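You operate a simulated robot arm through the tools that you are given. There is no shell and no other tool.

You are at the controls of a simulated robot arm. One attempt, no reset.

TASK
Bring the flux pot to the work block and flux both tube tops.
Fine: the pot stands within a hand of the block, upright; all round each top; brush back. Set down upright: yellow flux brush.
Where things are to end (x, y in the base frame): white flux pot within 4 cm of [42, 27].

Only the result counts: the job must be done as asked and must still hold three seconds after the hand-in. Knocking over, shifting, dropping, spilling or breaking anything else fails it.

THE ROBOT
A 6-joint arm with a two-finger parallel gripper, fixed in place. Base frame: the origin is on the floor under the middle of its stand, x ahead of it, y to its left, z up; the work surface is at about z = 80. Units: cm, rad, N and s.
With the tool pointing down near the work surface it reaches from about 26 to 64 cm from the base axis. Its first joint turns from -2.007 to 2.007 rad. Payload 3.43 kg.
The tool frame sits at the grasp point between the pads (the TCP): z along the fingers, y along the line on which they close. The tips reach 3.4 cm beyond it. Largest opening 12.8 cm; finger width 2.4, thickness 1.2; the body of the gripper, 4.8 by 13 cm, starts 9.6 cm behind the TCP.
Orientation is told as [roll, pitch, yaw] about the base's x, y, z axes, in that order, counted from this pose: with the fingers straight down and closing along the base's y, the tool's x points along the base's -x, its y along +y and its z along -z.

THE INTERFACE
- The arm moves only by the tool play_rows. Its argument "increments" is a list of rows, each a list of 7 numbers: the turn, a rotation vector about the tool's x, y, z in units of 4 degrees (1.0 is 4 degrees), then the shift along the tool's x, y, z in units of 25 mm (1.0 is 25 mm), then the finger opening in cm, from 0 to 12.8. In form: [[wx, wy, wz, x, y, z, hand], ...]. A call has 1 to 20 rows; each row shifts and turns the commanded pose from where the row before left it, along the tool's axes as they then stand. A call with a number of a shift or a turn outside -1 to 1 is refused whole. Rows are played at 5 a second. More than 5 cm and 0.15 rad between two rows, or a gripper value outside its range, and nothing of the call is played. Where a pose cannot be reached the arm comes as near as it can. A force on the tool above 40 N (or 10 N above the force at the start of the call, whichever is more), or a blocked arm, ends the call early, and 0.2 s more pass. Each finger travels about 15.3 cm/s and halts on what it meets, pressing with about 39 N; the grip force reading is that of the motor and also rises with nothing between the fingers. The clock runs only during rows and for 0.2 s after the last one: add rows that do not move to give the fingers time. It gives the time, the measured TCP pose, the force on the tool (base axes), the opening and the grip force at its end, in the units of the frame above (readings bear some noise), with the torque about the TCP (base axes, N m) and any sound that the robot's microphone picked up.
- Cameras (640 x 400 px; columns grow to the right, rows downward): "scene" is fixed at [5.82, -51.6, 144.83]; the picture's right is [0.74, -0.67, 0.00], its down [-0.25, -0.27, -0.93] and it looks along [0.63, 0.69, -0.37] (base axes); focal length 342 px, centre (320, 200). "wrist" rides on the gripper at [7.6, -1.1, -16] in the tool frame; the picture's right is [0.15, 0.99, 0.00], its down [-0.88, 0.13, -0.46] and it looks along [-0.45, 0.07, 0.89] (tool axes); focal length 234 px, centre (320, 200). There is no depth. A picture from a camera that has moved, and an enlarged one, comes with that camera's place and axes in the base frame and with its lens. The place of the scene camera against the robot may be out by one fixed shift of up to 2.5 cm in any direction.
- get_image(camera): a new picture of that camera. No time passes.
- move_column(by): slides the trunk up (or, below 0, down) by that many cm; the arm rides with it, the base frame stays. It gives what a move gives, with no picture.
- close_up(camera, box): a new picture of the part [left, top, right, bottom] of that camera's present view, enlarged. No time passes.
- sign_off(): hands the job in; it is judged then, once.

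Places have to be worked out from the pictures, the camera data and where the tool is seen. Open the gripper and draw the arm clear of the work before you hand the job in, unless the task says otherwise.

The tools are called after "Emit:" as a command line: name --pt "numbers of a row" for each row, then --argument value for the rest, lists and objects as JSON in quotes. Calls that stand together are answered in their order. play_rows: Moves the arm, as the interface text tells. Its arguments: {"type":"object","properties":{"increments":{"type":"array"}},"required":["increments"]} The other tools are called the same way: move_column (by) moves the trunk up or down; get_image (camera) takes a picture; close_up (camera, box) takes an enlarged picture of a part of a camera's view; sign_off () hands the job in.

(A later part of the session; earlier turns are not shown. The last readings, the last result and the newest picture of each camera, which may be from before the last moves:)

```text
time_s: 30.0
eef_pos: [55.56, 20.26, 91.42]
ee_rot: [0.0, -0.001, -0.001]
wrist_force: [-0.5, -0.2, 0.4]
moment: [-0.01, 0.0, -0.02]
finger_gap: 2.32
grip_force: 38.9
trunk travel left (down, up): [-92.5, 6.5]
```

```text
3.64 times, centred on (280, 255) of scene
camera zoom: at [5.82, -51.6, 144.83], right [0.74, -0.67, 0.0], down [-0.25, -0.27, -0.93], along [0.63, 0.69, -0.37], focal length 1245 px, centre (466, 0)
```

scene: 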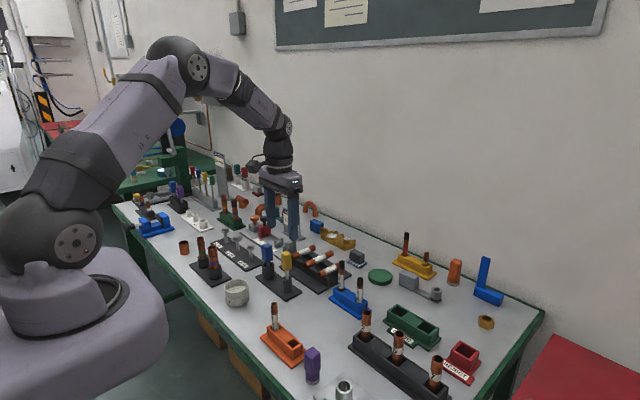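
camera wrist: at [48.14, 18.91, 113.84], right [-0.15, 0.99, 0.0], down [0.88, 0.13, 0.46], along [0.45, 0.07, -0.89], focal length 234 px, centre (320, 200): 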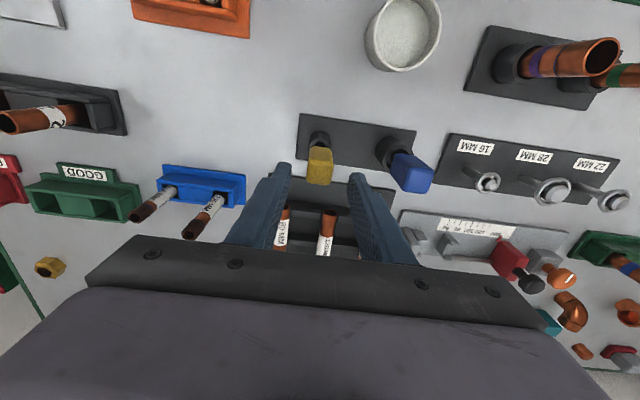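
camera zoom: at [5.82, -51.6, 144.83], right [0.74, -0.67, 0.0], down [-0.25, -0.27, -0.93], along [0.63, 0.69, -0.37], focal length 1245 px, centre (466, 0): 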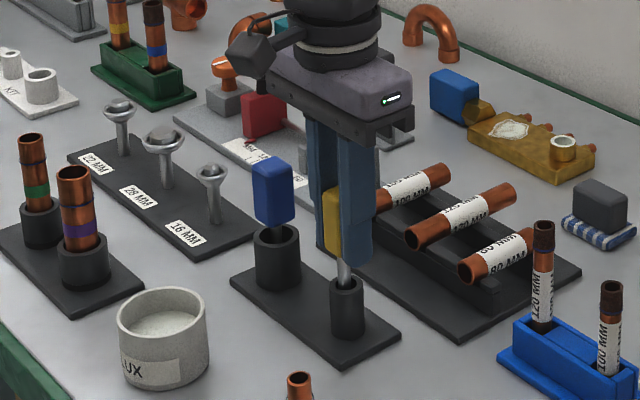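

Held at 2.3 cm, 39 N, holder unmoved. I remember this pose (55.56, 20.2, 91.4) for the return and lift the brush straight out.

Emit:
play_rows --pt "0 0 0 0 0 -0.2 1.4" --pt "0 0 0 0 0 -0.4 1.4" --pt "0 0 0 0 0 -0.5 1.4" --pt "0 0 0 0 0 -0.6 1.4" --pt "0 0 0 0 0 -0.6 1.4" --pt "0 0 0 0 0 -0.6 1.4" --pt "0 0 0 0 0 -0.6 1.4" --pt "0 0 0 0 0 -0.6 1.4" --pt "0 0 0 0 0 -0.6 1.4" --pt "0 0 0 0 0 -0.6 1.4" --pt "0 0 0 0 0 -0.5 1.4" --pt "0 0 0 0 0 -0.4 1.4" --pt "0 0 0 0 0 -0.2 1.4" --pt "0 0 0 0 0 0 1.4"

Emit:
get_image --camera "wrist"

Emit:
close_up --camera "scene" --box '[220, 180, 330, 310]'

```text
time_s: 33.0
eef_pos: [55.57, 19.98, 107.22]
ee_rot: [-0.002, 0.001, 0.0]
wrist_force: [0.2, 0.9, -0.9]
moment: [0.0, -0.05, 0.01]
finger_gap: 2.28
grip_force: 39.4
trunk travel left (down, up): [-92.5, 6.5]
```

```text
taken
camera wrist: at [48.09, 18.89, 123.26], right [-0.15, 0.99, 0.0], down [0.88, 0.13, 0.46], along [0.45, 0.07, -0.89], focal length 234 px, centre (320, 200)
```

wrist: 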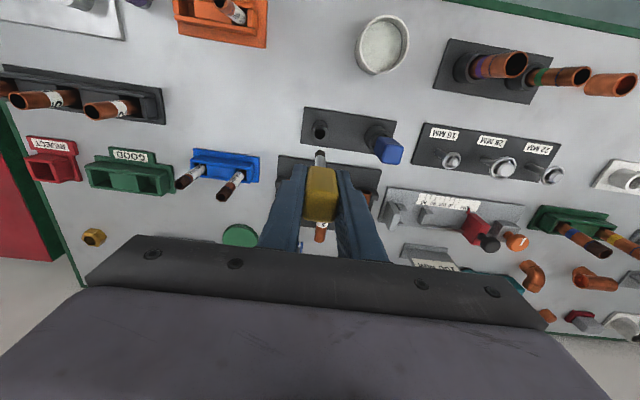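

```text
3.08 times, centred on (275, 245) of scene
camera zoom: at [5.82, -51.6, 144.83], right [0.74, -0.67, 0.0], down [-0.25, -0.27, -0.93], along [0.63, 0.69, -0.37], focal length 1054 px, centre (458, 62)
```

zoom: 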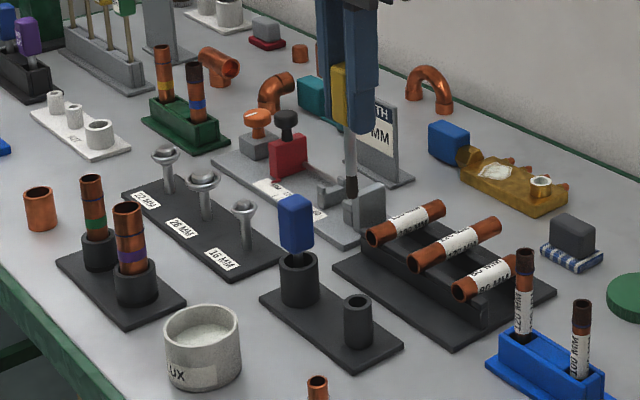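

The brush is out, with dark bristles at its end. I look closely from both cameras to find where the tip is relative to the TCP.

Emit:
close_up --camera "scene" --box '[310, 200, 360, 255]'

Emit:
close_up --camera "wrist" --box '[280, 110, 370, 200]'

```text
7.27 times, centred on (335, 228) of scene
camera zoom: at [5.82, -51.6, 144.83], right [0.74, -0.67, 0.0], down [-0.25, -0.27, -0.93], along [0.63, 0.69, -0.37], focal length 2490 px, centre (211, 0)
```

zoom: 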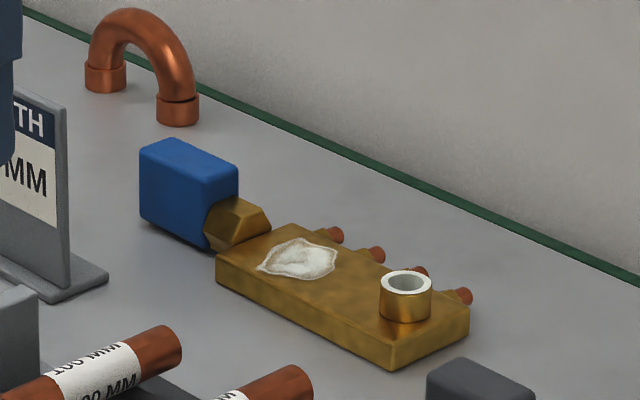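

```text
4.44 times, centred on (325, 155) of wrist
camera zoom: at [48.09, 18.89, 123.26], right [-0.15, 0.99, 0.0], down [0.88, 0.13, 0.46], along [0.45, 0.07, -0.89], focal length 1041 px, centre (298, 400)
```

zoom: 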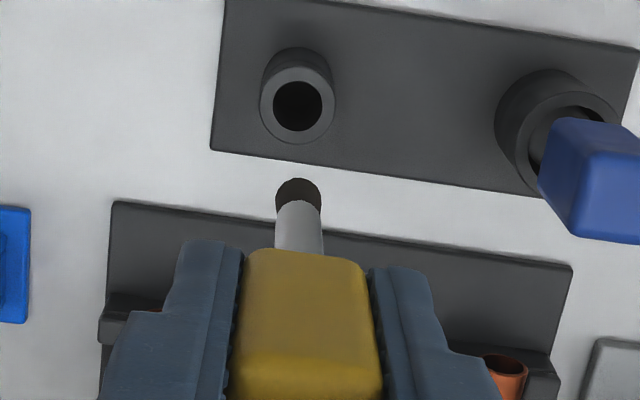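

The wrist view gives bristles about 1.2 cm thick with their end roughly 10 cm below the TCP, and the cup bore (1.8 cm) at (55.55, 20.1). I re-aim the scene close-up at the brush.

Emit:
close_up --camera "scene" --box '[260, 200, 310, 255]'

Emit:
close_up --camera "scene" --box '[175, 235, 255, 310]'

Emit:
close_up --camera "wrist" --box '[350, 0, 450, 90]'

Emit:
close_up --camera "wrist" --box '[430, 20, 620, 120]'

```text
7.27 times, centred on (285, 228) of scene
camera zoom: at [5.82, -51.6, 144.83], right [0.74, -0.67, 0.0], down [-0.25, -0.27, -0.93], along [0.63, 0.69, -0.37], focal length 2490 px, centre (574, 0)
```

zoom: 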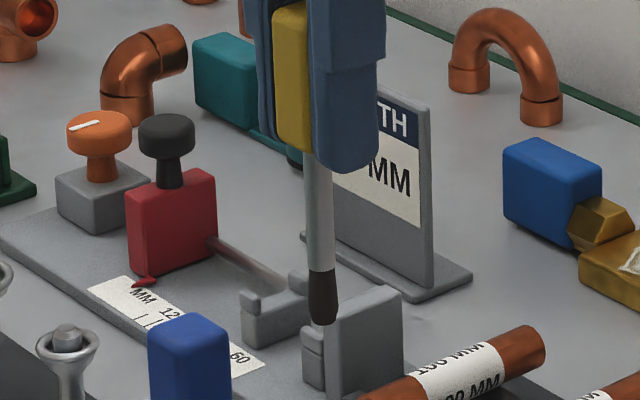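

```text
5.33 times, centred on (215, 272) of scene
camera zoom: at [5.82, -51.6, 144.83], right [0.74, -0.67, 0.0], down [-0.25, -0.27, -0.93], along [0.63, 0.69, -0.37], focal length 1826 px, centre (880, -187)
```

zoom: 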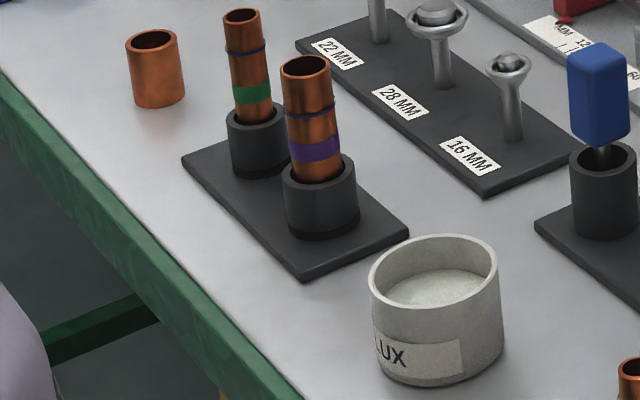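

```text
4.44 times, centred on (400, 45) of wrist
camera zoom: at [48.09, 18.89, 123.26], right [-0.15, 0.99, 0.0], down [0.88, 0.13, 0.46], along [0.45, 0.07, -0.89], focal length 1041 px, centre (-36, 889)
```

zoom: 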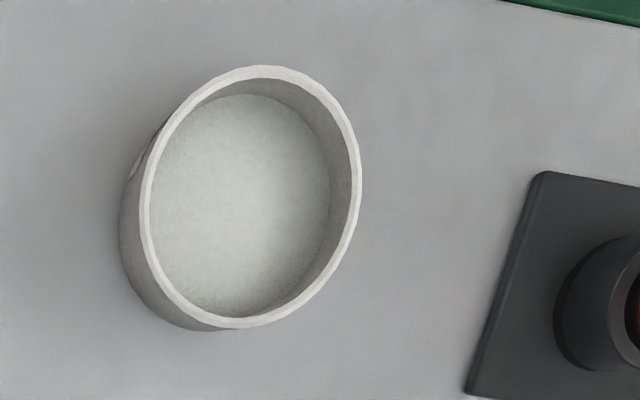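

```text
3.37 times, centred on (525, 70) of wrist
camera zoom: at [48.09, 18.89, 123.26], right [-0.15, 0.99, 0.0], down [0.88, 0.13, 0.46], along [0.45, 0.07, -0.89], focal length 789 px, centre (-370, 638)
```

zoom: 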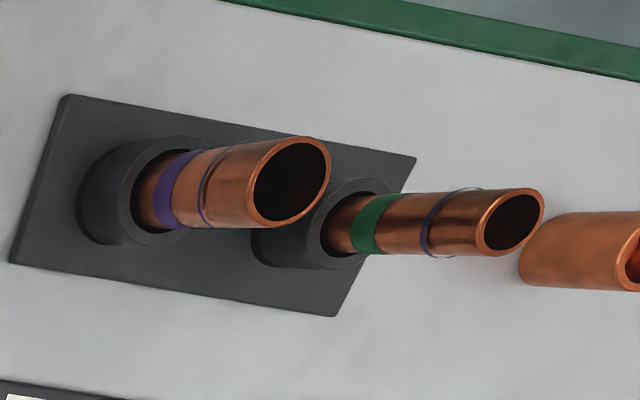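

The brush tip is about 10 cm below the TCP, flux level near z = 83.5, pot centre about (42.3, 26.9). I carry the brush over the pot, moving in x first to stay clear of the blue brush.

Emit:
play_rows --pt "0 0 0 0.4 0 0 1.4" --pt "0 0 0 0.7 0 0 1.4" --pt "0 0 0 0.8 0 0 1.4" --pt "0 0 0 0.8 0.3 0 1.4" --pt "0 0 0 0.8 0.5 0 1.4" --pt "0 0 0 0.8 0.6 0 1.4" --pt "0 0 0 0.6 0.6 0 1.4" --pt "0 0 0 0.4 0.5 0 1.4" --pt "0 0 0 0 0.22 0 1.4" --pt "0 0 0 0 0 0 1.4" --pt "0 0 0 0 0 0 1.4"

Emit:
get_image --camera "wrist"

Emit:
close_up --camera "scene" --box '[180, 210, 290, 310]'

```text
time_s: 35.4
eef_pos: [42.36, 26.82, 107.33]
ee_rot: [0.0, 0.0, 0.0]
wrist_force: [0.1, -0.8, 0.2]
moment: [-0.01, -0.01, -0.01]
finger_gap: 2.32
grip_force: 39.0
trunk travel left (down, up): [-92.5, 6.5]
```

```text
taken
camera wrist: at [34.93, 25.69, 123.28], right [-0.15, 0.99, 0.0], down [0.88, 0.13, 0.46], along [0.45, 0.07, -0.89], focal length 234 px, centre (320, 200)
```

wrist: 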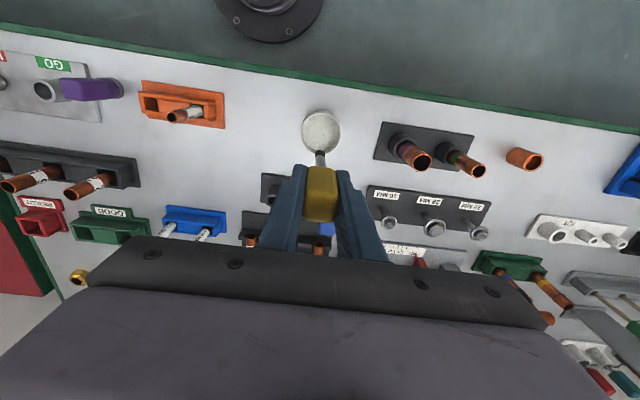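

```text
4.00 times, centred on (235, 260) of scene
camera zoom: at [5.82, -51.6, 144.83], right [0.74, -0.67, 0.0], down [-0.25, -0.27, -0.93], along [0.63, 0.69, -0.37], focal length 1370 px, centre (660, -40)
```

zoom: 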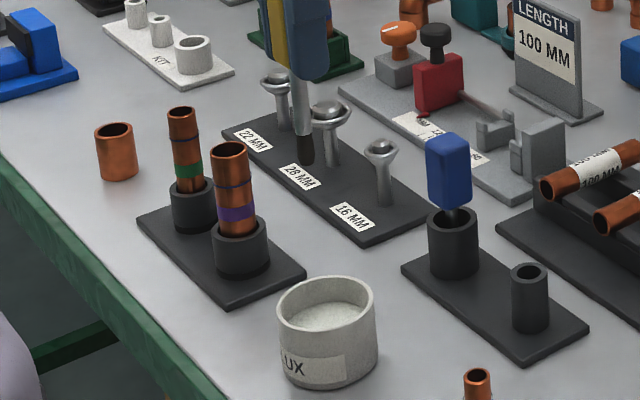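

The pot is under the brush. I lower until the tip is just above the flux level.

Emit:
play_rows --pt "0 0 0 0 0 0.4 1.4" --pt "0 0 0 0 0 0.7 1.4" --pt "0 0 0 0 0 0.8 1.4" --pt "0 0 0 0 0 0.8 1.4" --pt "0 0 0 0 0 0.8 1.4" --pt "0 0 0 0 0 0.7 1.4" --pt "0 0 0 0 0 0.6 1.4" --pt "0 0 0 0 0 0.4 1.4" --pt "0 0 0 0 0 0 1.4" --pt "0 0 0 0 0 0 1.4"

Emit:
close_up --camera "scene" --box '[180, 210, 290, 310]'

Emit:
close_up --camera "wrist" --box '[250, 90, 400, 200]'

```text
time_s: 37.6
eef_pos: [42.52, 26.85, 94.48]
ee_rot: [0.0, -0.002, -0.001]
wrist_force: [0.0, -0.5, -0.1]
moment: [-0.04, 0.03, 0.02]
finger_gap: 2.3
grip_force: 39.1
trunk travel left (down, up): [-92.5, 6.5]
```

```text
4.00 times, centred on (235, 260) of scene
camera zoom: at [5.82, -51.6, 144.83], right [0.74, -0.67, 0.0], down [-0.25, -0.27, -0.93], along [0.63, 0.69, -0.37], focal length 1370 px, centre (660, -40)
```

zoom: 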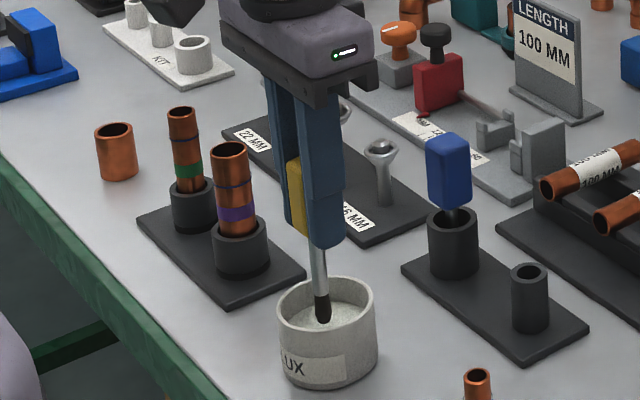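

```text
3.64 times, centred on (325, 145) of wrist
camera zoom: at [34.96, 25.74, 110.37], right [-0.15, 0.99, 0.0], down [0.88, 0.13, 0.46], along [0.45, 0.07, -0.89], focal length 852 px, centre (302, 400)
```

zoom: 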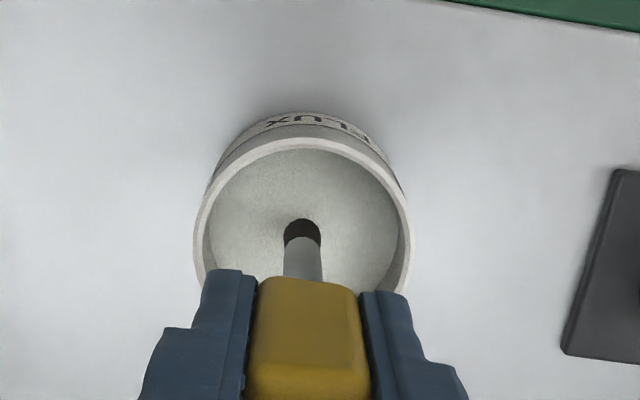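

The tip hangs just over the flux. I lower it slowly, watching the force.

Emit:
play_rows --pt "0 0 0 0 0 0.1 1.4" --pt "0 0 0 0 0 0.1 1.4" --pt "0 0 0 0 0 0.1 1.4" --pt "0 0 0 0 0 0.1 1.4" --pt "0 0 0 0 0 0 1.4"

Emit:
close_up --camera "scene" --box '[215, 250, 285, 310]'

```text
time_s: 38.8
eef_pos: [42.26, 26.93, 93.46]
ee_rot: [0.001, -0.004, 0.0]
wrist_force: [-2.1, -0.5, 16.0]
moment: [-0.04, 0.16, 0.03]
finger_gap: 2.31
grip_force: 39.2
trunk travel left (down, up): [-92.5, 6.5]
```

```text
6.67 times, centred on (250, 280) of scene
camera zoom: at [5.82, -51.6, 144.83], right [0.74, -0.67, 0.0], down [-0.25, -0.27, -0.93], along [0.63, 0.69, -0.37], focal length 2283 px, centre (787, -333)
```

zoom: 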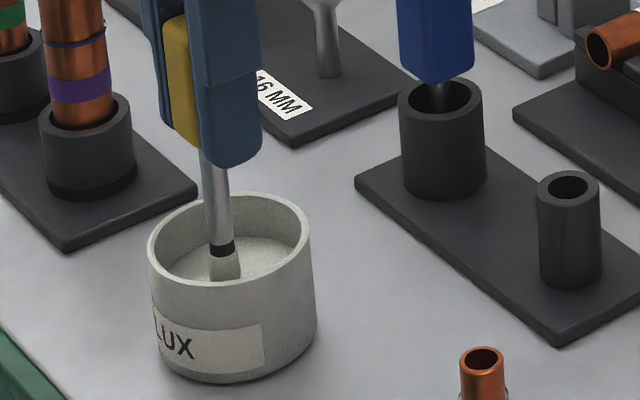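

Contact at about 16 N and the bristle end has turned whitish, so it has taken up flux. I ease off and lift the brush out straight up.

Emit:
play_rows --pt "0 0 0 0 0 -0.06 1.4" --pt "0 0 0 0 0 0 1.4" --pt "0 0 0 0 0 -0.2 1.4" --pt "0 0 0 0 0 -0.4 1.4" --pt "0 0 0 0 0 -0.6 1.4" --pt "0 0 0 0 0 -0.8 1.4" --pt "0 0 0 0 0 -0.8 1.4" --pt "0 0 0 0 0 -0.8 1.4" --pt "0 0 0 0 0 -0.8 1.4" --pt "0 0 0 0 0 -0.6 1.4" --pt "0 0 0 0 0 -0.4 1.4" --pt "0 0 0 0 0 0 1.4"

Emit:
get_image --camera "wrist"

Emit:
close_up --camera "wrist" --box '[270, 100, 370, 200]'

Emit:
close_up --camera "scene" --box '[180, 210, 290, 310]'

```text
time_s: 41.4
eef_pos: [42.41, 26.93, 107.06]
ee_rot: [-0.002, -0.002, 0.0]
wrist_force: [0.5, 0.7, -0.9]
moment: [-0.02, -0.03, 0.03]
finger_gap: 2.28
grip_force: 39.0
trunk travel left (down, up): [-92.5, 6.5]
```

```text
taken
camera wrist: at [34.85, 25.7, 123.08], right [-0.15, 0.99, 0.0], down [0.88, 0.13, 0.46], along [0.45, 0.07, -0.89], focal length 234 px, centre (320, 200)
```

wrist: 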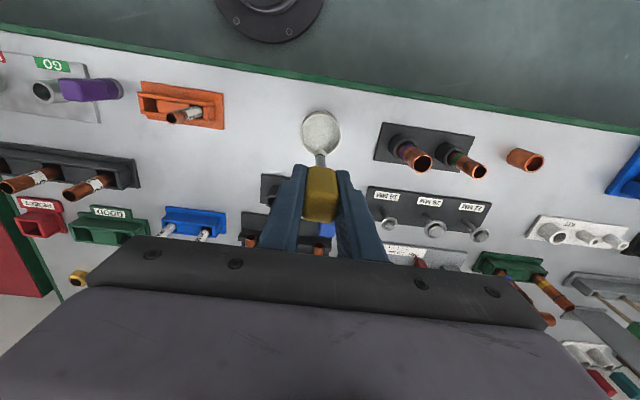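

```text
4.00 times, centred on (320, 150) of wrist
camera zoom: at [34.85, 25.7, 123.08], right [-0.15, 0.99, 0.0], down [0.88, 0.13, 0.46], along [0.45, 0.07, -0.89], focal length 937 px, centre (320, 400)
```

zoom: 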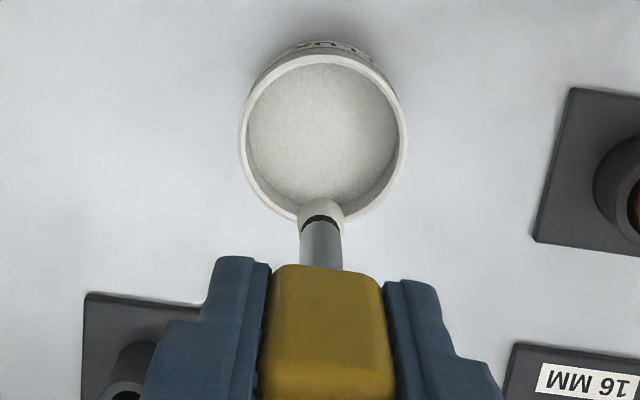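

```text
4.00 times, centred on (235, 260) of scene
camera zoom: at [5.82, -51.6, 144.83], right [0.74, -0.67, 0.0], down [-0.25, -0.27, -0.93], along [0.63, 0.69, -0.37], focal length 1370 px, centre (660, -40)
```

zoom: 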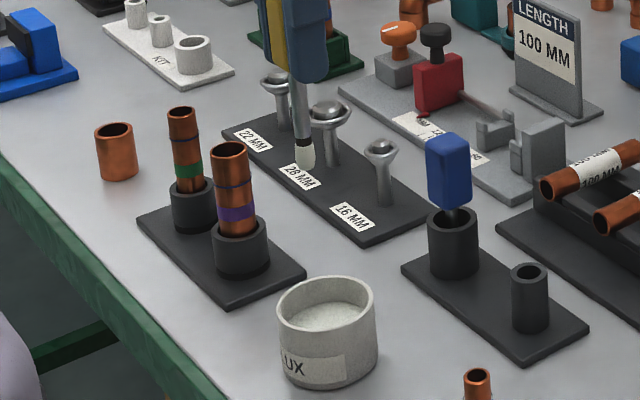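

The bristles are white with flux. I move to the near (-y) side of the purple tube, staying high, about 3 cm short of it, to align by eye.

Emit:
play_rows --pt "0 0 0 -0.02 0.3 0 1.4" --pt "0 0 0 -0.04 0.6 0 1.4" --pt "0 0 0 -0.04 0.8 0 1.4" --pt "0 0 0 -0.04 0.8 0 1.4" --pt "0 0 0 -0.04 0.8 0 1.4" --pt "0 0 0 -0.02 0.7 0 1.4" --pt "0 0 0 0 0.4 0 1.4" --pt "0 0 0 0 0.1 0 1.4" --pt "0 0 0 0 0 0 1.4" --pt "0 0 0 0 0 0 1.4"

Emit:
get_image --camera "wrist"

Emit:
close_up --camera "wrist" --box '[270, 90, 430, 210]'

Emit:
close_up --camera "scene" --box '[170, 200, 270, 300]'

```text
time_s: 43.6
eef_pos: [42.8, 38.12, 106.85]
ee_rot: [0.0, 0.0, 0.0]
wrist_force: [0.4, -0.7, -0.3]
moment: [0.01, -0.05, 0.01]
finger_gap: 2.28
grip_force: 38.8
trunk travel left (down, up): [-92.5, 6.5]
```

```text
taken
camera wrist: at [35.35, 36.96, 122.95], right [-0.15, 0.99, 0.0], down [0.88, 0.13, 0.46], along [0.45, 0.07, -0.89], focal length 234 px, centre (320, 200)
```

wrist: 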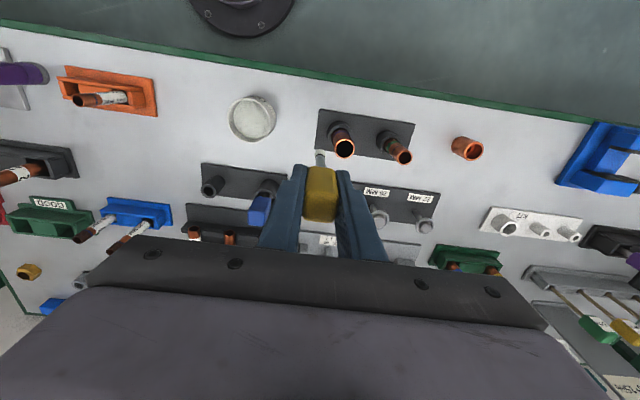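

```text
3.33 times, centred on (350, 150) of wrist
camera zoom: at [35.35, 36.96, 122.95], right [-0.15, 0.99, 0.0], down [0.88, 0.13, 0.46], along [0.45, 0.07, -0.89], focal length 781 px, centre (220, 367)
```

zoom: 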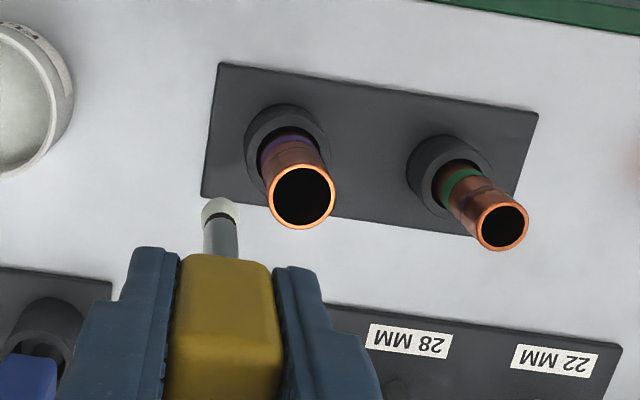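

```text
4.00 times, centred on (220, 250) of scene
camera zoom: at [5.82, -51.6, 144.83], right [0.74, -0.67, 0.0], down [-0.25, -0.27, -0.93], along [0.63, 0.69, -0.37], focal length 1370 px, centre (720, 0)
```

zoom: 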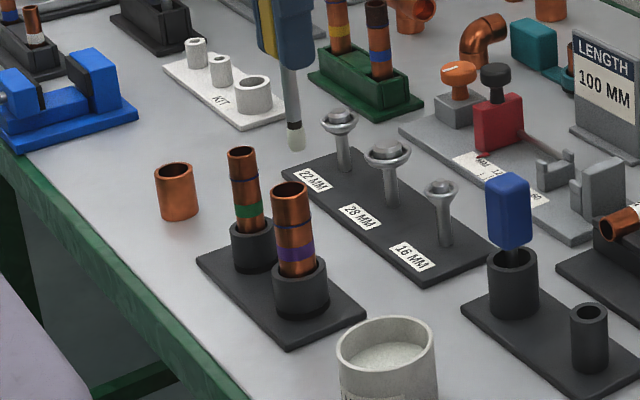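

The tube rims compute to (43.0, 41.45) purple, 28 mm, and (43.0, 50.0) green, 22 mm; the brush tip sits under the TCP, 10 cm down. I lower beside the purple tube so the white bristles lie at z ≈ 89.8–91.5.

Emit:
play_rows --pt "0 0 0 -0.04 0 0.3 1.4" --pt "0 0 0 -0.04 0 0.6 1.4" --pt "0 0 0 0 0 0.6 1.4" --pt "0 0 0 0 0 0.6 1.4" --pt "0 0 0 0 0 0.5 1.4" --pt "0 0 0 0 0 0.24 1.4" --pt "0 0 0 0 0 0 1.4" --pt "0 0 0 0 0 0 1.4"

Emit:
close_up --camera "wrist" --box '[270, 90, 430, 210]'

Emit:
close_up --camera "scene" --box '[180, 220, 260, 290]'

```text
time_s: 45.4
eef_pos: [43.09, 38.03, 99.94]
ee_rot: [0.002, 0.001, 0.001]
wrist_force: [0.5, -0.6, -1.0]
moment: [0.01, -0.01, 0.02]
finger_gap: 2.3
grip_force: 38.7
trunk travel left (down, up): [-92.5, 6.5]
```

```text
3.33 times, centred on (350, 150) of wrist
camera zoom: at [35.62, 37.0, 115.94], right [-0.15, 0.99, 0.0], down [0.88, 0.13, 0.46], along [0.45, 0.07, -0.89], focal length 781 px, centre (220, 367)
```

zoom: 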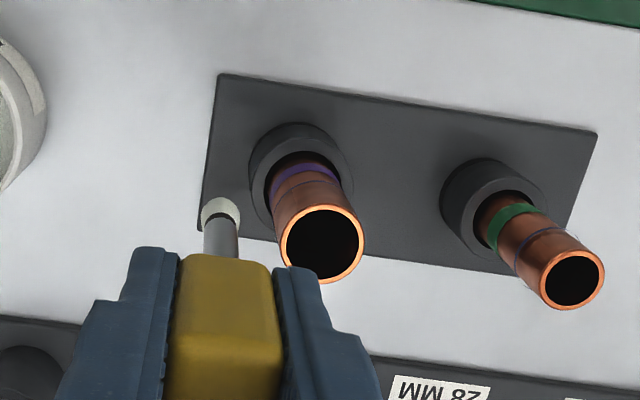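

```text
5.71 times, centred on (220, 255) of scene
camera zoom: at [5.82, -51.6, 144.83], right [0.74, -0.67, 0.0], down [-0.25, -0.27, -0.93], along [0.63, 0.69, -0.37], focal length 1957 px, centre (891, -114)
```

zoom: 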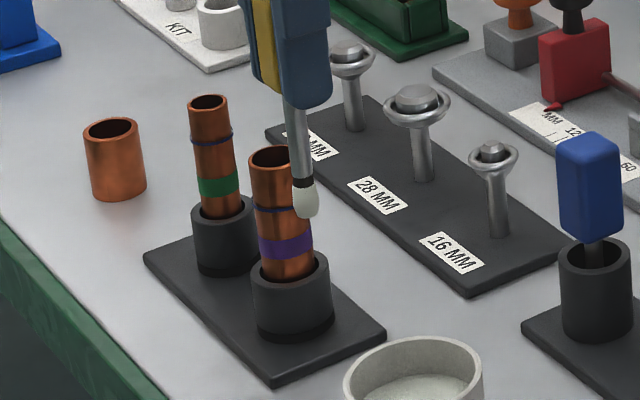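

The bristles' white part lies beside the upper zone of the tube. I raise 0.5 cm so it sits nearer the top and approach to about light contact on the -y side.

Emit:
play_rows --pt "0 0 0 0.04 0.1 -0.2 1.4" --pt "0 0 0 0 0.15 0 1.4" --pt "0 0 0 0 0.1 0 1.4" --pt "0 0 0 0 0.1 0 1.4" --pt "0 0 0 0 0.06 0 1.4" --pt "0 0 0 0 0 0 1.4" --pt "0 0 0 0 0 0 1.4"

Emit:
close_up --camera "wrist" --box '[270, 90, 430, 210]'

Emit:
close_up --camera "scene" --box '[180, 220, 260, 290]'

```text
time_s: 47.0
eef_pos: [42.99, 39.46, 100.12]
ee_rot: [-0.001, 0.001, -0.001]
wrist_force: [0.7, 0.8, -0.8]
moment: [0.0, -0.03, -0.02]
finger_gap: 2.31
grip_force: 38.5
trunk travel left (down, up): [-92.5, 6.5]
```

```text
3.33 times, centred on (350, 150) of wrist
camera zoom: at [35.53, 38.27, 116.24], right [-0.15, 0.99, 0.0], down [0.88, 0.13, 0.46], along [0.45, 0.07, -0.89], focal length 781 px, centre (220, 367)
```

zoom: 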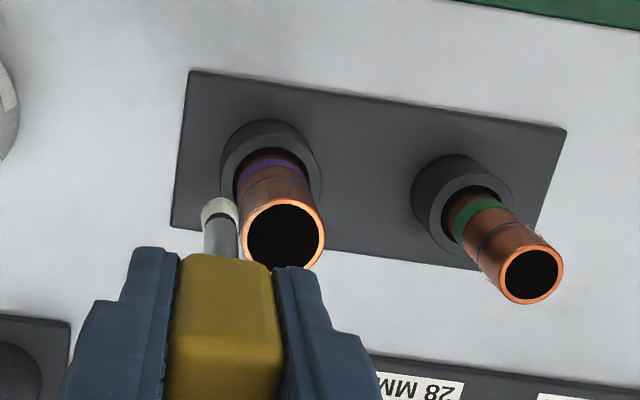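

```text
5.71 times, centred on (220, 255) of scene
camera zoom: at [5.82, -51.6, 144.83], right [0.74, -0.67, 0.0], down [-0.25, -0.27, -0.93], along [0.63, 0.69, -0.37], focal length 1957 px, centre (891, -114)
```

zoom: 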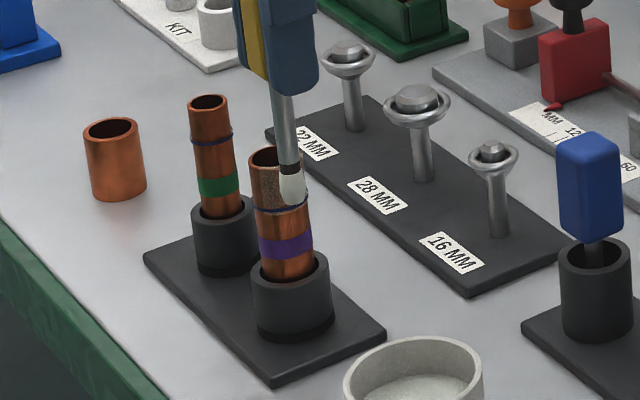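

The tube's upper band on this side already looks dulled with flux. I enlarge to confirm before orbiting.

Emit:
close_up --camera "scene" --box '[200, 230, 240, 265]'

Emit:
close_up --camera "wrist" --box '[300, 120, 370, 180]'

```text
11.43 times, centred on (220, 248) of scene
camera zoom: at [5.82, -51.6, 144.83], right [0.74, -0.67, 0.0], down [-0.25, -0.27, -0.93], along [0.63, 0.69, -0.37], focal length 3914 px, centre (1463, -343)
```

zoom: 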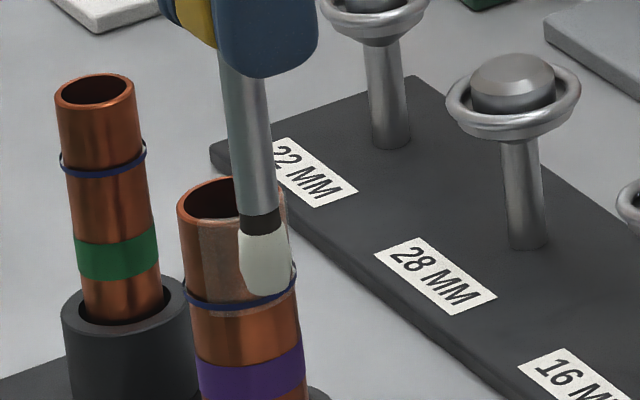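

```text
6.67 times, centred on (335, 150) of wrist
camera zoom: at [35.53, 38.27, 116.24], right [-0.15, 0.99, 0.0], down [0.88, 0.13, 0.46], along [0.45, 0.07, -0.89], focal length 1561 px, centre (220, 533)
```

zoom: 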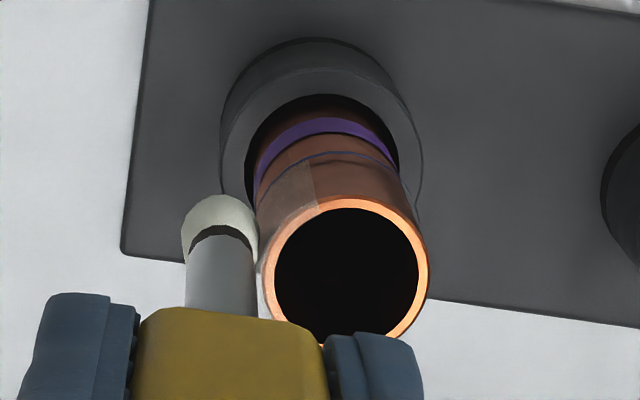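

A film shows on the sector facing the brush, so passing close by marks it. The brush is about 2.03 cm from the tube axis; I orbit counter-clockwise at that radius, starting with the first quarter.

Emit:
play_rows --pt "0 0 0 -0.168 0.018 0 1.4" --pt "0 0 0 -0.161 0.052 0 1.4" --pt "0 0 0 -0.146 0.084 0 1.4" --pt "0 0 0 -0.125 0.113 0 1.4" --pt "0 0 0 -0.099 0.137 0 1.4" --pt "0 0 0 -0.069 0.154 0 1.4" --pt "0 0 0 -0.035 0.165 0 1.4" --pt "0 0 0 0 0.085 0 1.4" --pt "0 0 0 0 0 0 1.4"

Emit:
close_up --camera "wrist" --box '[270, 90, 430, 210]'

Emit:
close_up --camera "scene" --box '[200, 230, 240, 265]'

```text
time_s: 49.0
eef_pos: [44.96, 41.31, 100.37]
ee_rot: [0.0, 0.0, 0.0]
wrist_force: [-0.1, 1.1, -0.2]
moment: [0.0, -0.01, 0.03]
finger_gap: 2.28
grip_force: 39.2
trunk travel left (down, up): [-92.5, 6.5]
```

```text
3.33 times, centred on (350, 150) of wrist
camera zoom: at [37.5, 40.27, 116.39], right [-0.15, 0.99, 0.0], down [0.88, 0.13, 0.46], along [0.45, 0.07, -0.89], focal length 781 px, centre (220, 367)
```

zoom: 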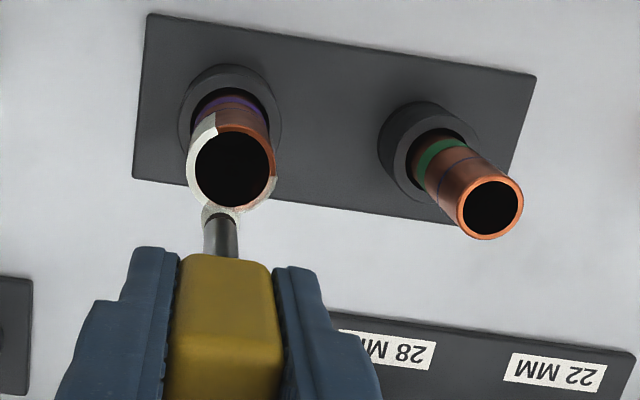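

```text
11.43 times, centred on (220, 248) of scene
camera zoom: at [5.82, -51.6, 144.83], right [0.74, -0.67, 0.0], down [-0.25, -0.27, -0.93], along [0.63, 0.69, -0.37], focal length 3914 px, centre (1463, -343)
```

zoom: 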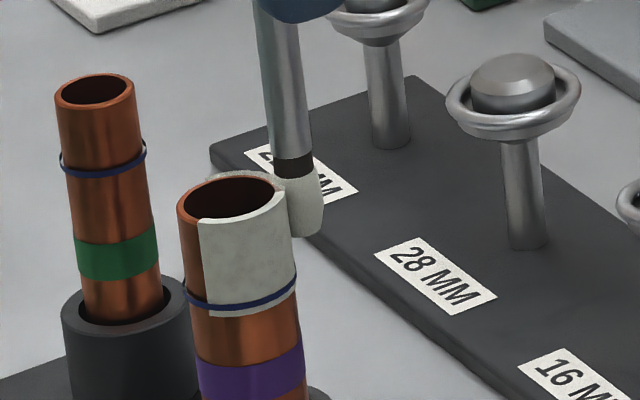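

The white flux band shows clearly from the line to the rim over the part passed. I continue the orbit over the far side.

Emit:
play_rows --pt "0 0 0 0 0.09 0 1.4" --pt "0 0 0 0.035 0.165 0 1.4" --pt "0 0 0 0.069 0.154 0 1.4" --pt "0 0 0 0.099 0.137 0 1.4" --pt "0 0 0 0.125 0.113 0 1.4" --pt "0 0 0 0.146 0.084 0 1.4" --pt "0 0 0 0.161 0.052 0 1.4" --pt "0 0 0 0.168 0.018 0 1.4" --pt "0 0 0 0 0 0 1.4"

Emit:
close_up --camera "wrist" --box '[240, 90, 400, 210]'

Emit:
close_up --camera "scene" --box '[200, 230, 240, 265]'

```text
time_s: 51.0
eef_pos: [42.87, 43.35, 100.26]
ee_rot: [0.0, 0.001, 0.0]
wrist_force: [-0.4, 0.5, 0.4]
moment: [-0.02, -0.01, 0.04]
finger_gap: 2.33
grip_force: 39.0
trunk travel left (down, up): [-92.5, 6.5]
```

```text
3.33 times, centred on (320, 150) of wrist
camera zoom: at [35.48, 42.33, 116.24], right [-0.15, 0.99, 0.0], down [0.88, 0.13, 0.46], along [0.45, 0.07, -0.89], focal length 781 px, centre (320, 367)
```

zoom: 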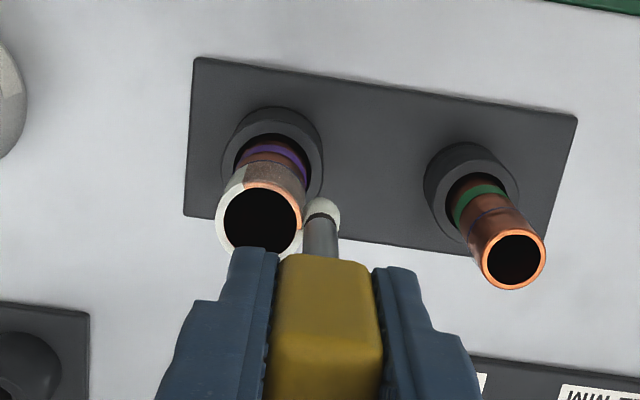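

```text
11.43 times, centred on (220, 248) of scene
camera zoom: at [5.82, -51.6, 144.83], right [0.74, -0.67, 0.0], down [-0.25, -0.27, -0.93], along [0.63, 0.69, -0.37], focal length 3914 px, centre (1463, -343)
```

zoom: 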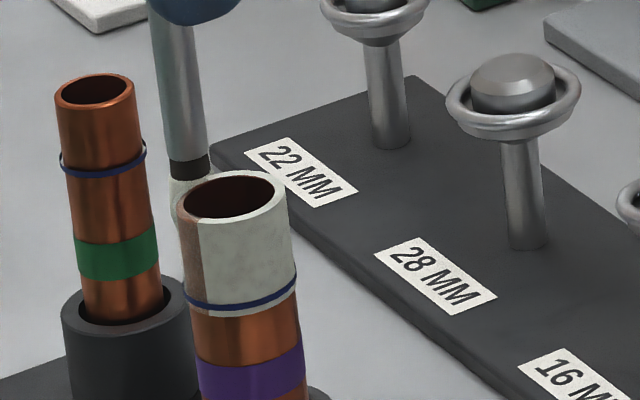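

No pushing forces so far. I continue around the near (-x) side back to the start.

Emit:
play_rows --pt "0 0 0 0.168 -0.018 0 1.4" --pt "0 0 0 0.161 -0.052 0 1.4" --pt "0 0 0 0.146 -0.084 0 1.4" --pt "0 0 0 0.125 -0.113 0 1.4" --pt "0 0 0 0.099 -0.137 0 1.4" --pt "0 0 0 0.069 -0.154 0 1.4" --pt "0 0 0 0.035 -0.165 0 1.4" --pt "0 0 0 0 -0.085 0 1.4" --pt "0 0 0 0 0 0 1.4"

Emit:
close_up --camera "wrist" --box '[240, 110, 400, 230]'

Emit:
close_up --camera "scene" --box '[200, 230, 240, 265]'

```text
time_s: 53.0
eef_pos: [41.04, 41.46, 100.23]
ee_rot: [-0.002, 0.0, 0.001]
wrist_force: [0.7, -0.3, 0.0]
moment: [-0.05, 0.01, 0.01]
finger_gap: 2.3
grip_force: 38.9
trunk travel left (down, up): [-92.5, 6.5]
```

```text
3.33 times, centred on (320, 170) of wrist
camera zoom: at [33.5, 40.31, 116.24], right [-0.15, 0.99, 0.0], down [0.88, 0.13, 0.46], along [0.45, 0.07, -0.89], focal length 781 px, centre (320, 300)
```

zoom: 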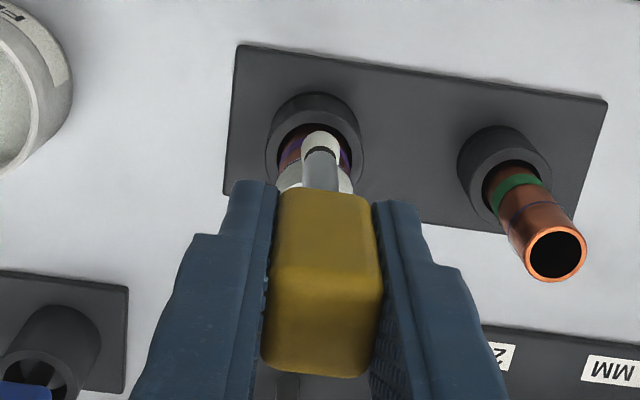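

```text
11.43 times, centred on (220, 248) of scene
camera zoom: at [5.82, -51.6, 144.83], right [0.74, -0.67, 0.0], down [-0.25, -0.27, -0.93], along [0.63, 0.69, -0.37], focal length 3914 px, centre (1463, -343)
```

zoom: 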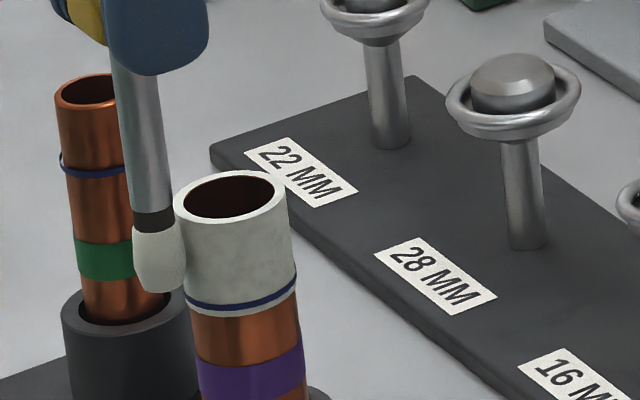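

The band is now white over nearly the whole ring as seen from the scene. I finish the last quarter with an overlap past the start.

Emit:
play_rows --pt "0 0 0 0 -0.085 0 1.4" --pt "0 0 0 -0.035 -0.165 0 1.4" --pt "0 0 0 -0.069 -0.154 0 1.4" --pt "0 0 0 -0.099 -0.137 0 1.4" --pt "0 0 0 -0.125 -0.113 0 1.4" --pt "0 0 0 -0.146 -0.084 0 1.4" --pt "0 0 0 -0.161 -0.052 0 1.4" --pt "0 0 0 -0.168 -0.018 0 1.4" --pt "0 0 0 -0.168 0.018 0 1.4" --pt "0 0 0 -0.161 0.052 0 1.4" --pt "0 0 0 -0.146 0.084 0 1.4" --pt "0 0 0 0 0 0 1.4"

Emit:
close_up --camera "wrist" --box '[270, 90, 430, 210]'

Emit:
close_up --camera "scene" --box '[200, 230, 240, 265]'

```text
time_s: 55.6
eef_pos: [44.16, 39.76, 100.29]
ee_rot: [0.0, 0.0, 0.0]
wrist_force: [0.2, -0.3, -0.6]
moment: [-0.02, 0.01, 0.0]
finger_gap: 2.32
grip_force: 39.1
trunk travel left (down, up): [-92.5, 6.5]
```

```text
3.33 times, centred on (350, 150) of wrist
camera zoom: at [36.76, 38.69, 116.29], right [-0.15, 0.99, 0.0], down [0.88, 0.13, 0.46], along [0.45, 0.07, -0.89], focal length 781 px, centre (220, 367)
```

zoom: 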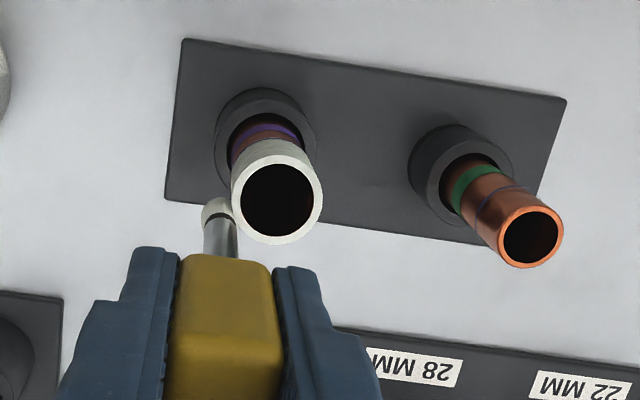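

```text
11.43 times, centred on (220, 248) of scene
camera zoom: at [5.82, -51.6, 144.83], right [0.74, -0.67, 0.0], down [-0.25, -0.27, -0.93], along [0.63, 0.69, -0.37], focal length 3914 px, centre (1463, -343)
```

zoom: 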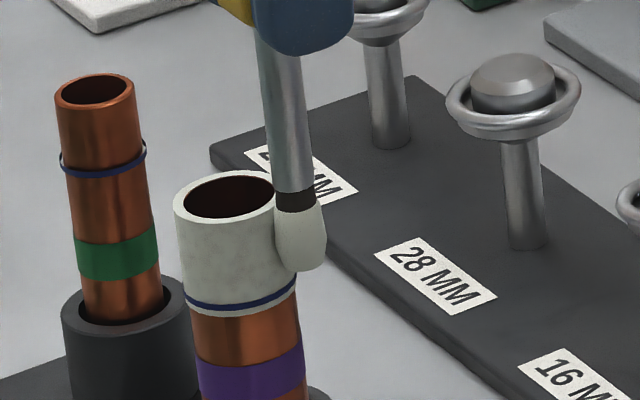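

The purple tube's top is white all round, with negligible force. I raise the brush clear and move over to between the tubes, on the -y side of the green one.

Emit:
play_rows --pt "0 0 0 -0.1 -0.1 -0.1 1.4" --pt "0 0 0 0 0 -0.5 1.4" --pt "0 0 0 0 0 -0.6 1.4" --pt "0 0 0 0 0 -0.5 1.4" --pt "0 0 0 0.1 0.4 0 1.4" --pt "0 0 0 0.15 0.6 0 1.4" --pt "0 0 0 0.15 0.6 0 1.4" --pt "0 0 0 0.1 0.6 0 1.4" --pt "0 0 0 0.064 0.5 0 1.4" --pt "0 0 0 0 0.28 0 1.4" --pt "0 0 0 0 0 0 1.4" --pt "0 0 0 0 0 0 1.4"

Emit:
close_up --camera "wrist" --box '[240, 80, 440, 220]'

Emit:
get_image --camera "scene"

```text
time_s: 58.2
eef_pos: [42.84, 47.01, 104.53]
ee_rot: [0.0, 0.0, 0.002]
wrist_force: [-0.2, -0.2, -0.2]
moment: [0.01, 0.01, 0.01]
finger_gap: 2.32
grip_force: 39.0
trunk travel left (down, up): [-92.5, 6.5]
```

```text
2.86 times, centred on (340, 150) of wrist
camera zoom: at [35.41, 45.79, 120.56], right [-0.15, 0.99, 0.0], down [0.88, 0.13, 0.46], along [0.45, 0.07, -0.89], focal length 669 px, centre (263, 343)
```

zoom: 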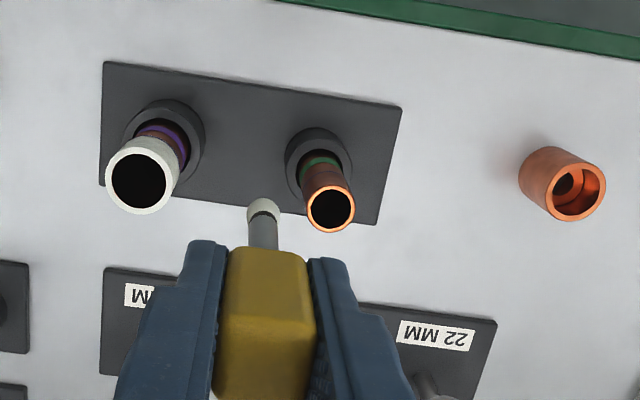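

```text
taken
```

scene: 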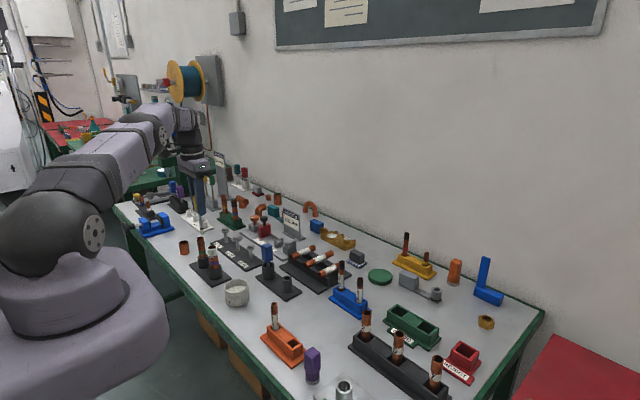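

Green tube axis measures (43.1, 50.0), radius 1.1. I lower to the same height and approach its -y side to about 1.75 cm from the axis.

Emit:
play_rows --pt "0 0 0 -0.08 0 0.4 1.4" --pt "0 0 0 0 0 0.6 1.4" --pt "0 0 0 0 0 0.5 1.4" --pt "0 0 0 0 0 0.24 1.4" --pt "0 0 0 0 0.1 0 1.4" --pt "0 0 0 0 0.12 0 1.4" --pt "0 0 0 0 0.12 0 1.4" --pt "0 0 0 0 0.08 0 1.4" --pt "0 0 0 0 0.06 0 1.4" --pt "0 0 0 0 0 0 1.4" --pt "0 0 0 0 0 0 1.4"

Emit:
close_up --camera "wrist" --box '[270, 90, 430, 210]'

Emit:
close_up --camera "scene" --box '[190, 220, 235, 260]'

```text
time_s: 60.6
eef_pos: [43.01, 47.76, 100.13]
ee_rot: [0.001, -0.001, 0.0]
wrist_force: [0.3, -0.7, -0.5]
moment: [0.0, -0.01, -0.02]
finger_gap: 2.3
grip_force: 39.9
out of reach, approached as far as the arm can: row 7
trunk travel left (down, up): [-92.5, 6.5]
```

```text
3.33 times, centred on (350, 150) of wrist
camera zoom: at [35.58, 46.54, 116.13], right [-0.15, 0.99, 0.0], down [0.88, 0.13, 0.46], along [0.45, 0.07, -0.89], focal length 781 px, centre (220, 367)
```

zoom: 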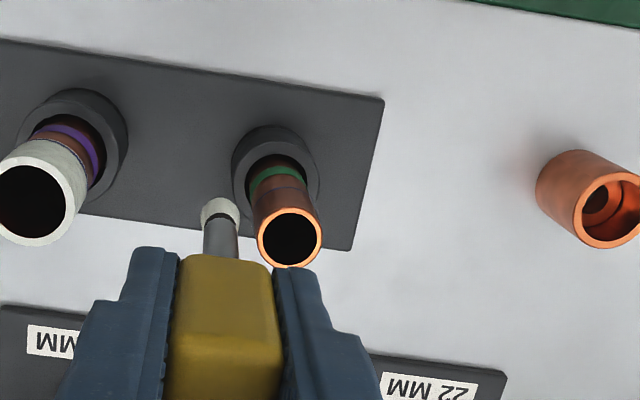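

```text
10.00 times, centred on (212, 240) of scene
camera zoom: at [5.82, -51.6, 144.83], right [0.74, -0.67, 0.0], down [-0.25, -0.27, -0.93], along [0.63, 0.69, -0.37], focal length 3424 px, centre (1395, -200)
```

zoom: 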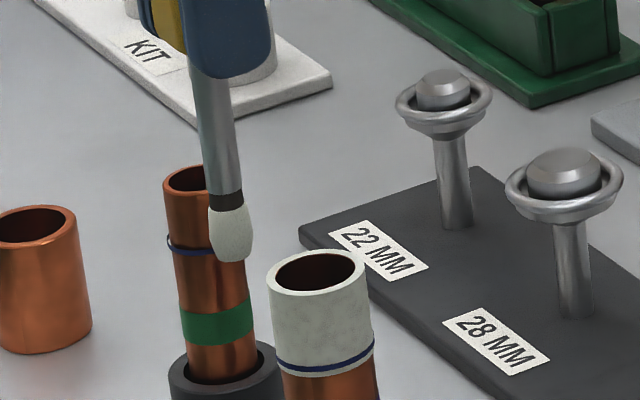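

The arm reports out of reach at row 7 (about 64.3 cm out), so the green tube needs the tool tilted, tip outward. I back off and rise clear first and read the pose.

Emit:
play_rows --pt "0 0 0 0 -0.2 0 1.4" --pt "0 0 0 0 -0.2 -0.2 1.4" --pt "0 0 0 0 0 -0.5 1.4" --pt "0 0 0 0 0 -0.5 1.4" --pt "0 0 0 0 0 -0.4 1.4" --pt "0 0 0 0 0 0 1.4" --pt "0 0 0 0 0 0 1.4"

```text
time_s: 62.2
eef_pos: [43.1, 46.9, 104.07]
ee_rot: [0.0, 0.001, 0.0]
wrist_force: [-1.0, -0.5, -1.0]
moment: [0.01, 0.0, 0.01]
finger_gap: 2.32
grip_force: 39.2
trunk travel left (down, up): [-92.5, 6.5]
```

The pose is well defined again. I tilt the tool 10° so the tip points outward (radially), while drawing the TCP inward by 1.7 cm so the tip stays about where it is.

Emit:
play_rows --pt "-0.379 -0.326 0 0.0907 -0.1056 0 1.4" --pt "-0.379 -0.326 0 0.0907 -0.1056 0 1.4" --pt "-0.379 -0.326 0 0.0907 -0.1056 0 1.4" --pt "-0.379 -0.326 0 0.0907 -0.1056 0 1.4" --pt "-0.379 -0.326 0 0.0907 -0.1056 0 1.4" --pt "0 0 0 0 0 0 1.4" --pt "0 0 0 0 0 0 1.4"

Emit:
get_image --camera "wrist"

Emit:
close_up --camera "wrist" --box '[240, 80, 440, 220]'

Emit:
close_up --camera "scene" --box '[180, 200, 260, 270]'

```text
time_s: 63.8
eef_pos: [42.03, 45.52, 104.01]
ee_rot: [0.134, -0.113, -0.008]
wrist_force: [-0.6, -0.5, -1.1]
moment: [0.02, -0.03, 0.03]
finger_gap: 2.27
grip_force: 38.8
trunk travel left (down, up): [-92.5, 6.5]
```

```text
taken
camera wrist: at [32.74, 42.46, 118.74], right [-0.15, 0.98, 0.11], down [0.82, 0.06, 0.57], along [0.55, 0.18, -0.82], focal length 234 px, centre (320, 200)
```

wrist: 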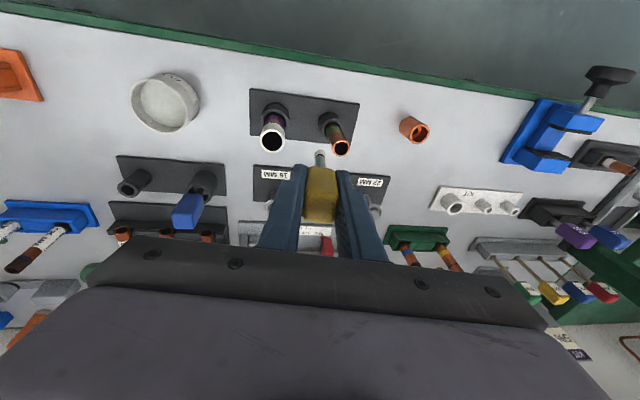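

```text
2.86 times, centred on (340, 150) of wrist
camera zoom: at [32.74, 42.46, 118.74], right [-0.15, 0.98, 0.11], down [0.82, 0.06, 0.57], along [0.55, 0.18, -0.82], focal length 669 px, centre (263, 343)
```

zoom: 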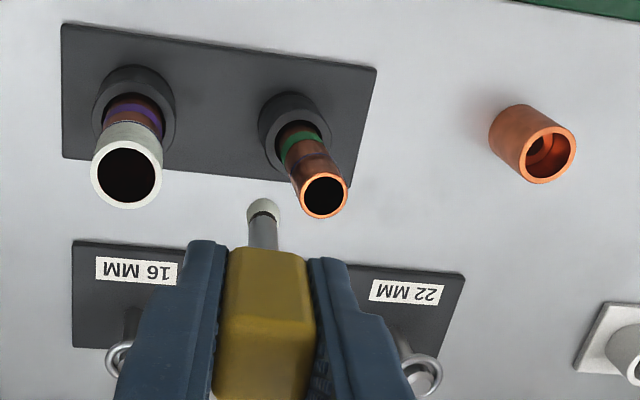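

```text
5.71 times, centred on (220, 235) of scene
camera zoom: at [5.82, -51.6, 144.83], right [0.74, -0.67, 0.0], down [-0.25, -0.27, -0.93], along [0.63, 0.69, -0.37], focal length 1957 px, centre (891, 0)
```

zoom: 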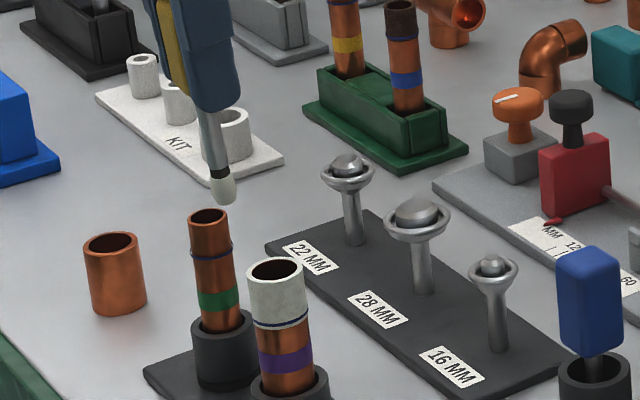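

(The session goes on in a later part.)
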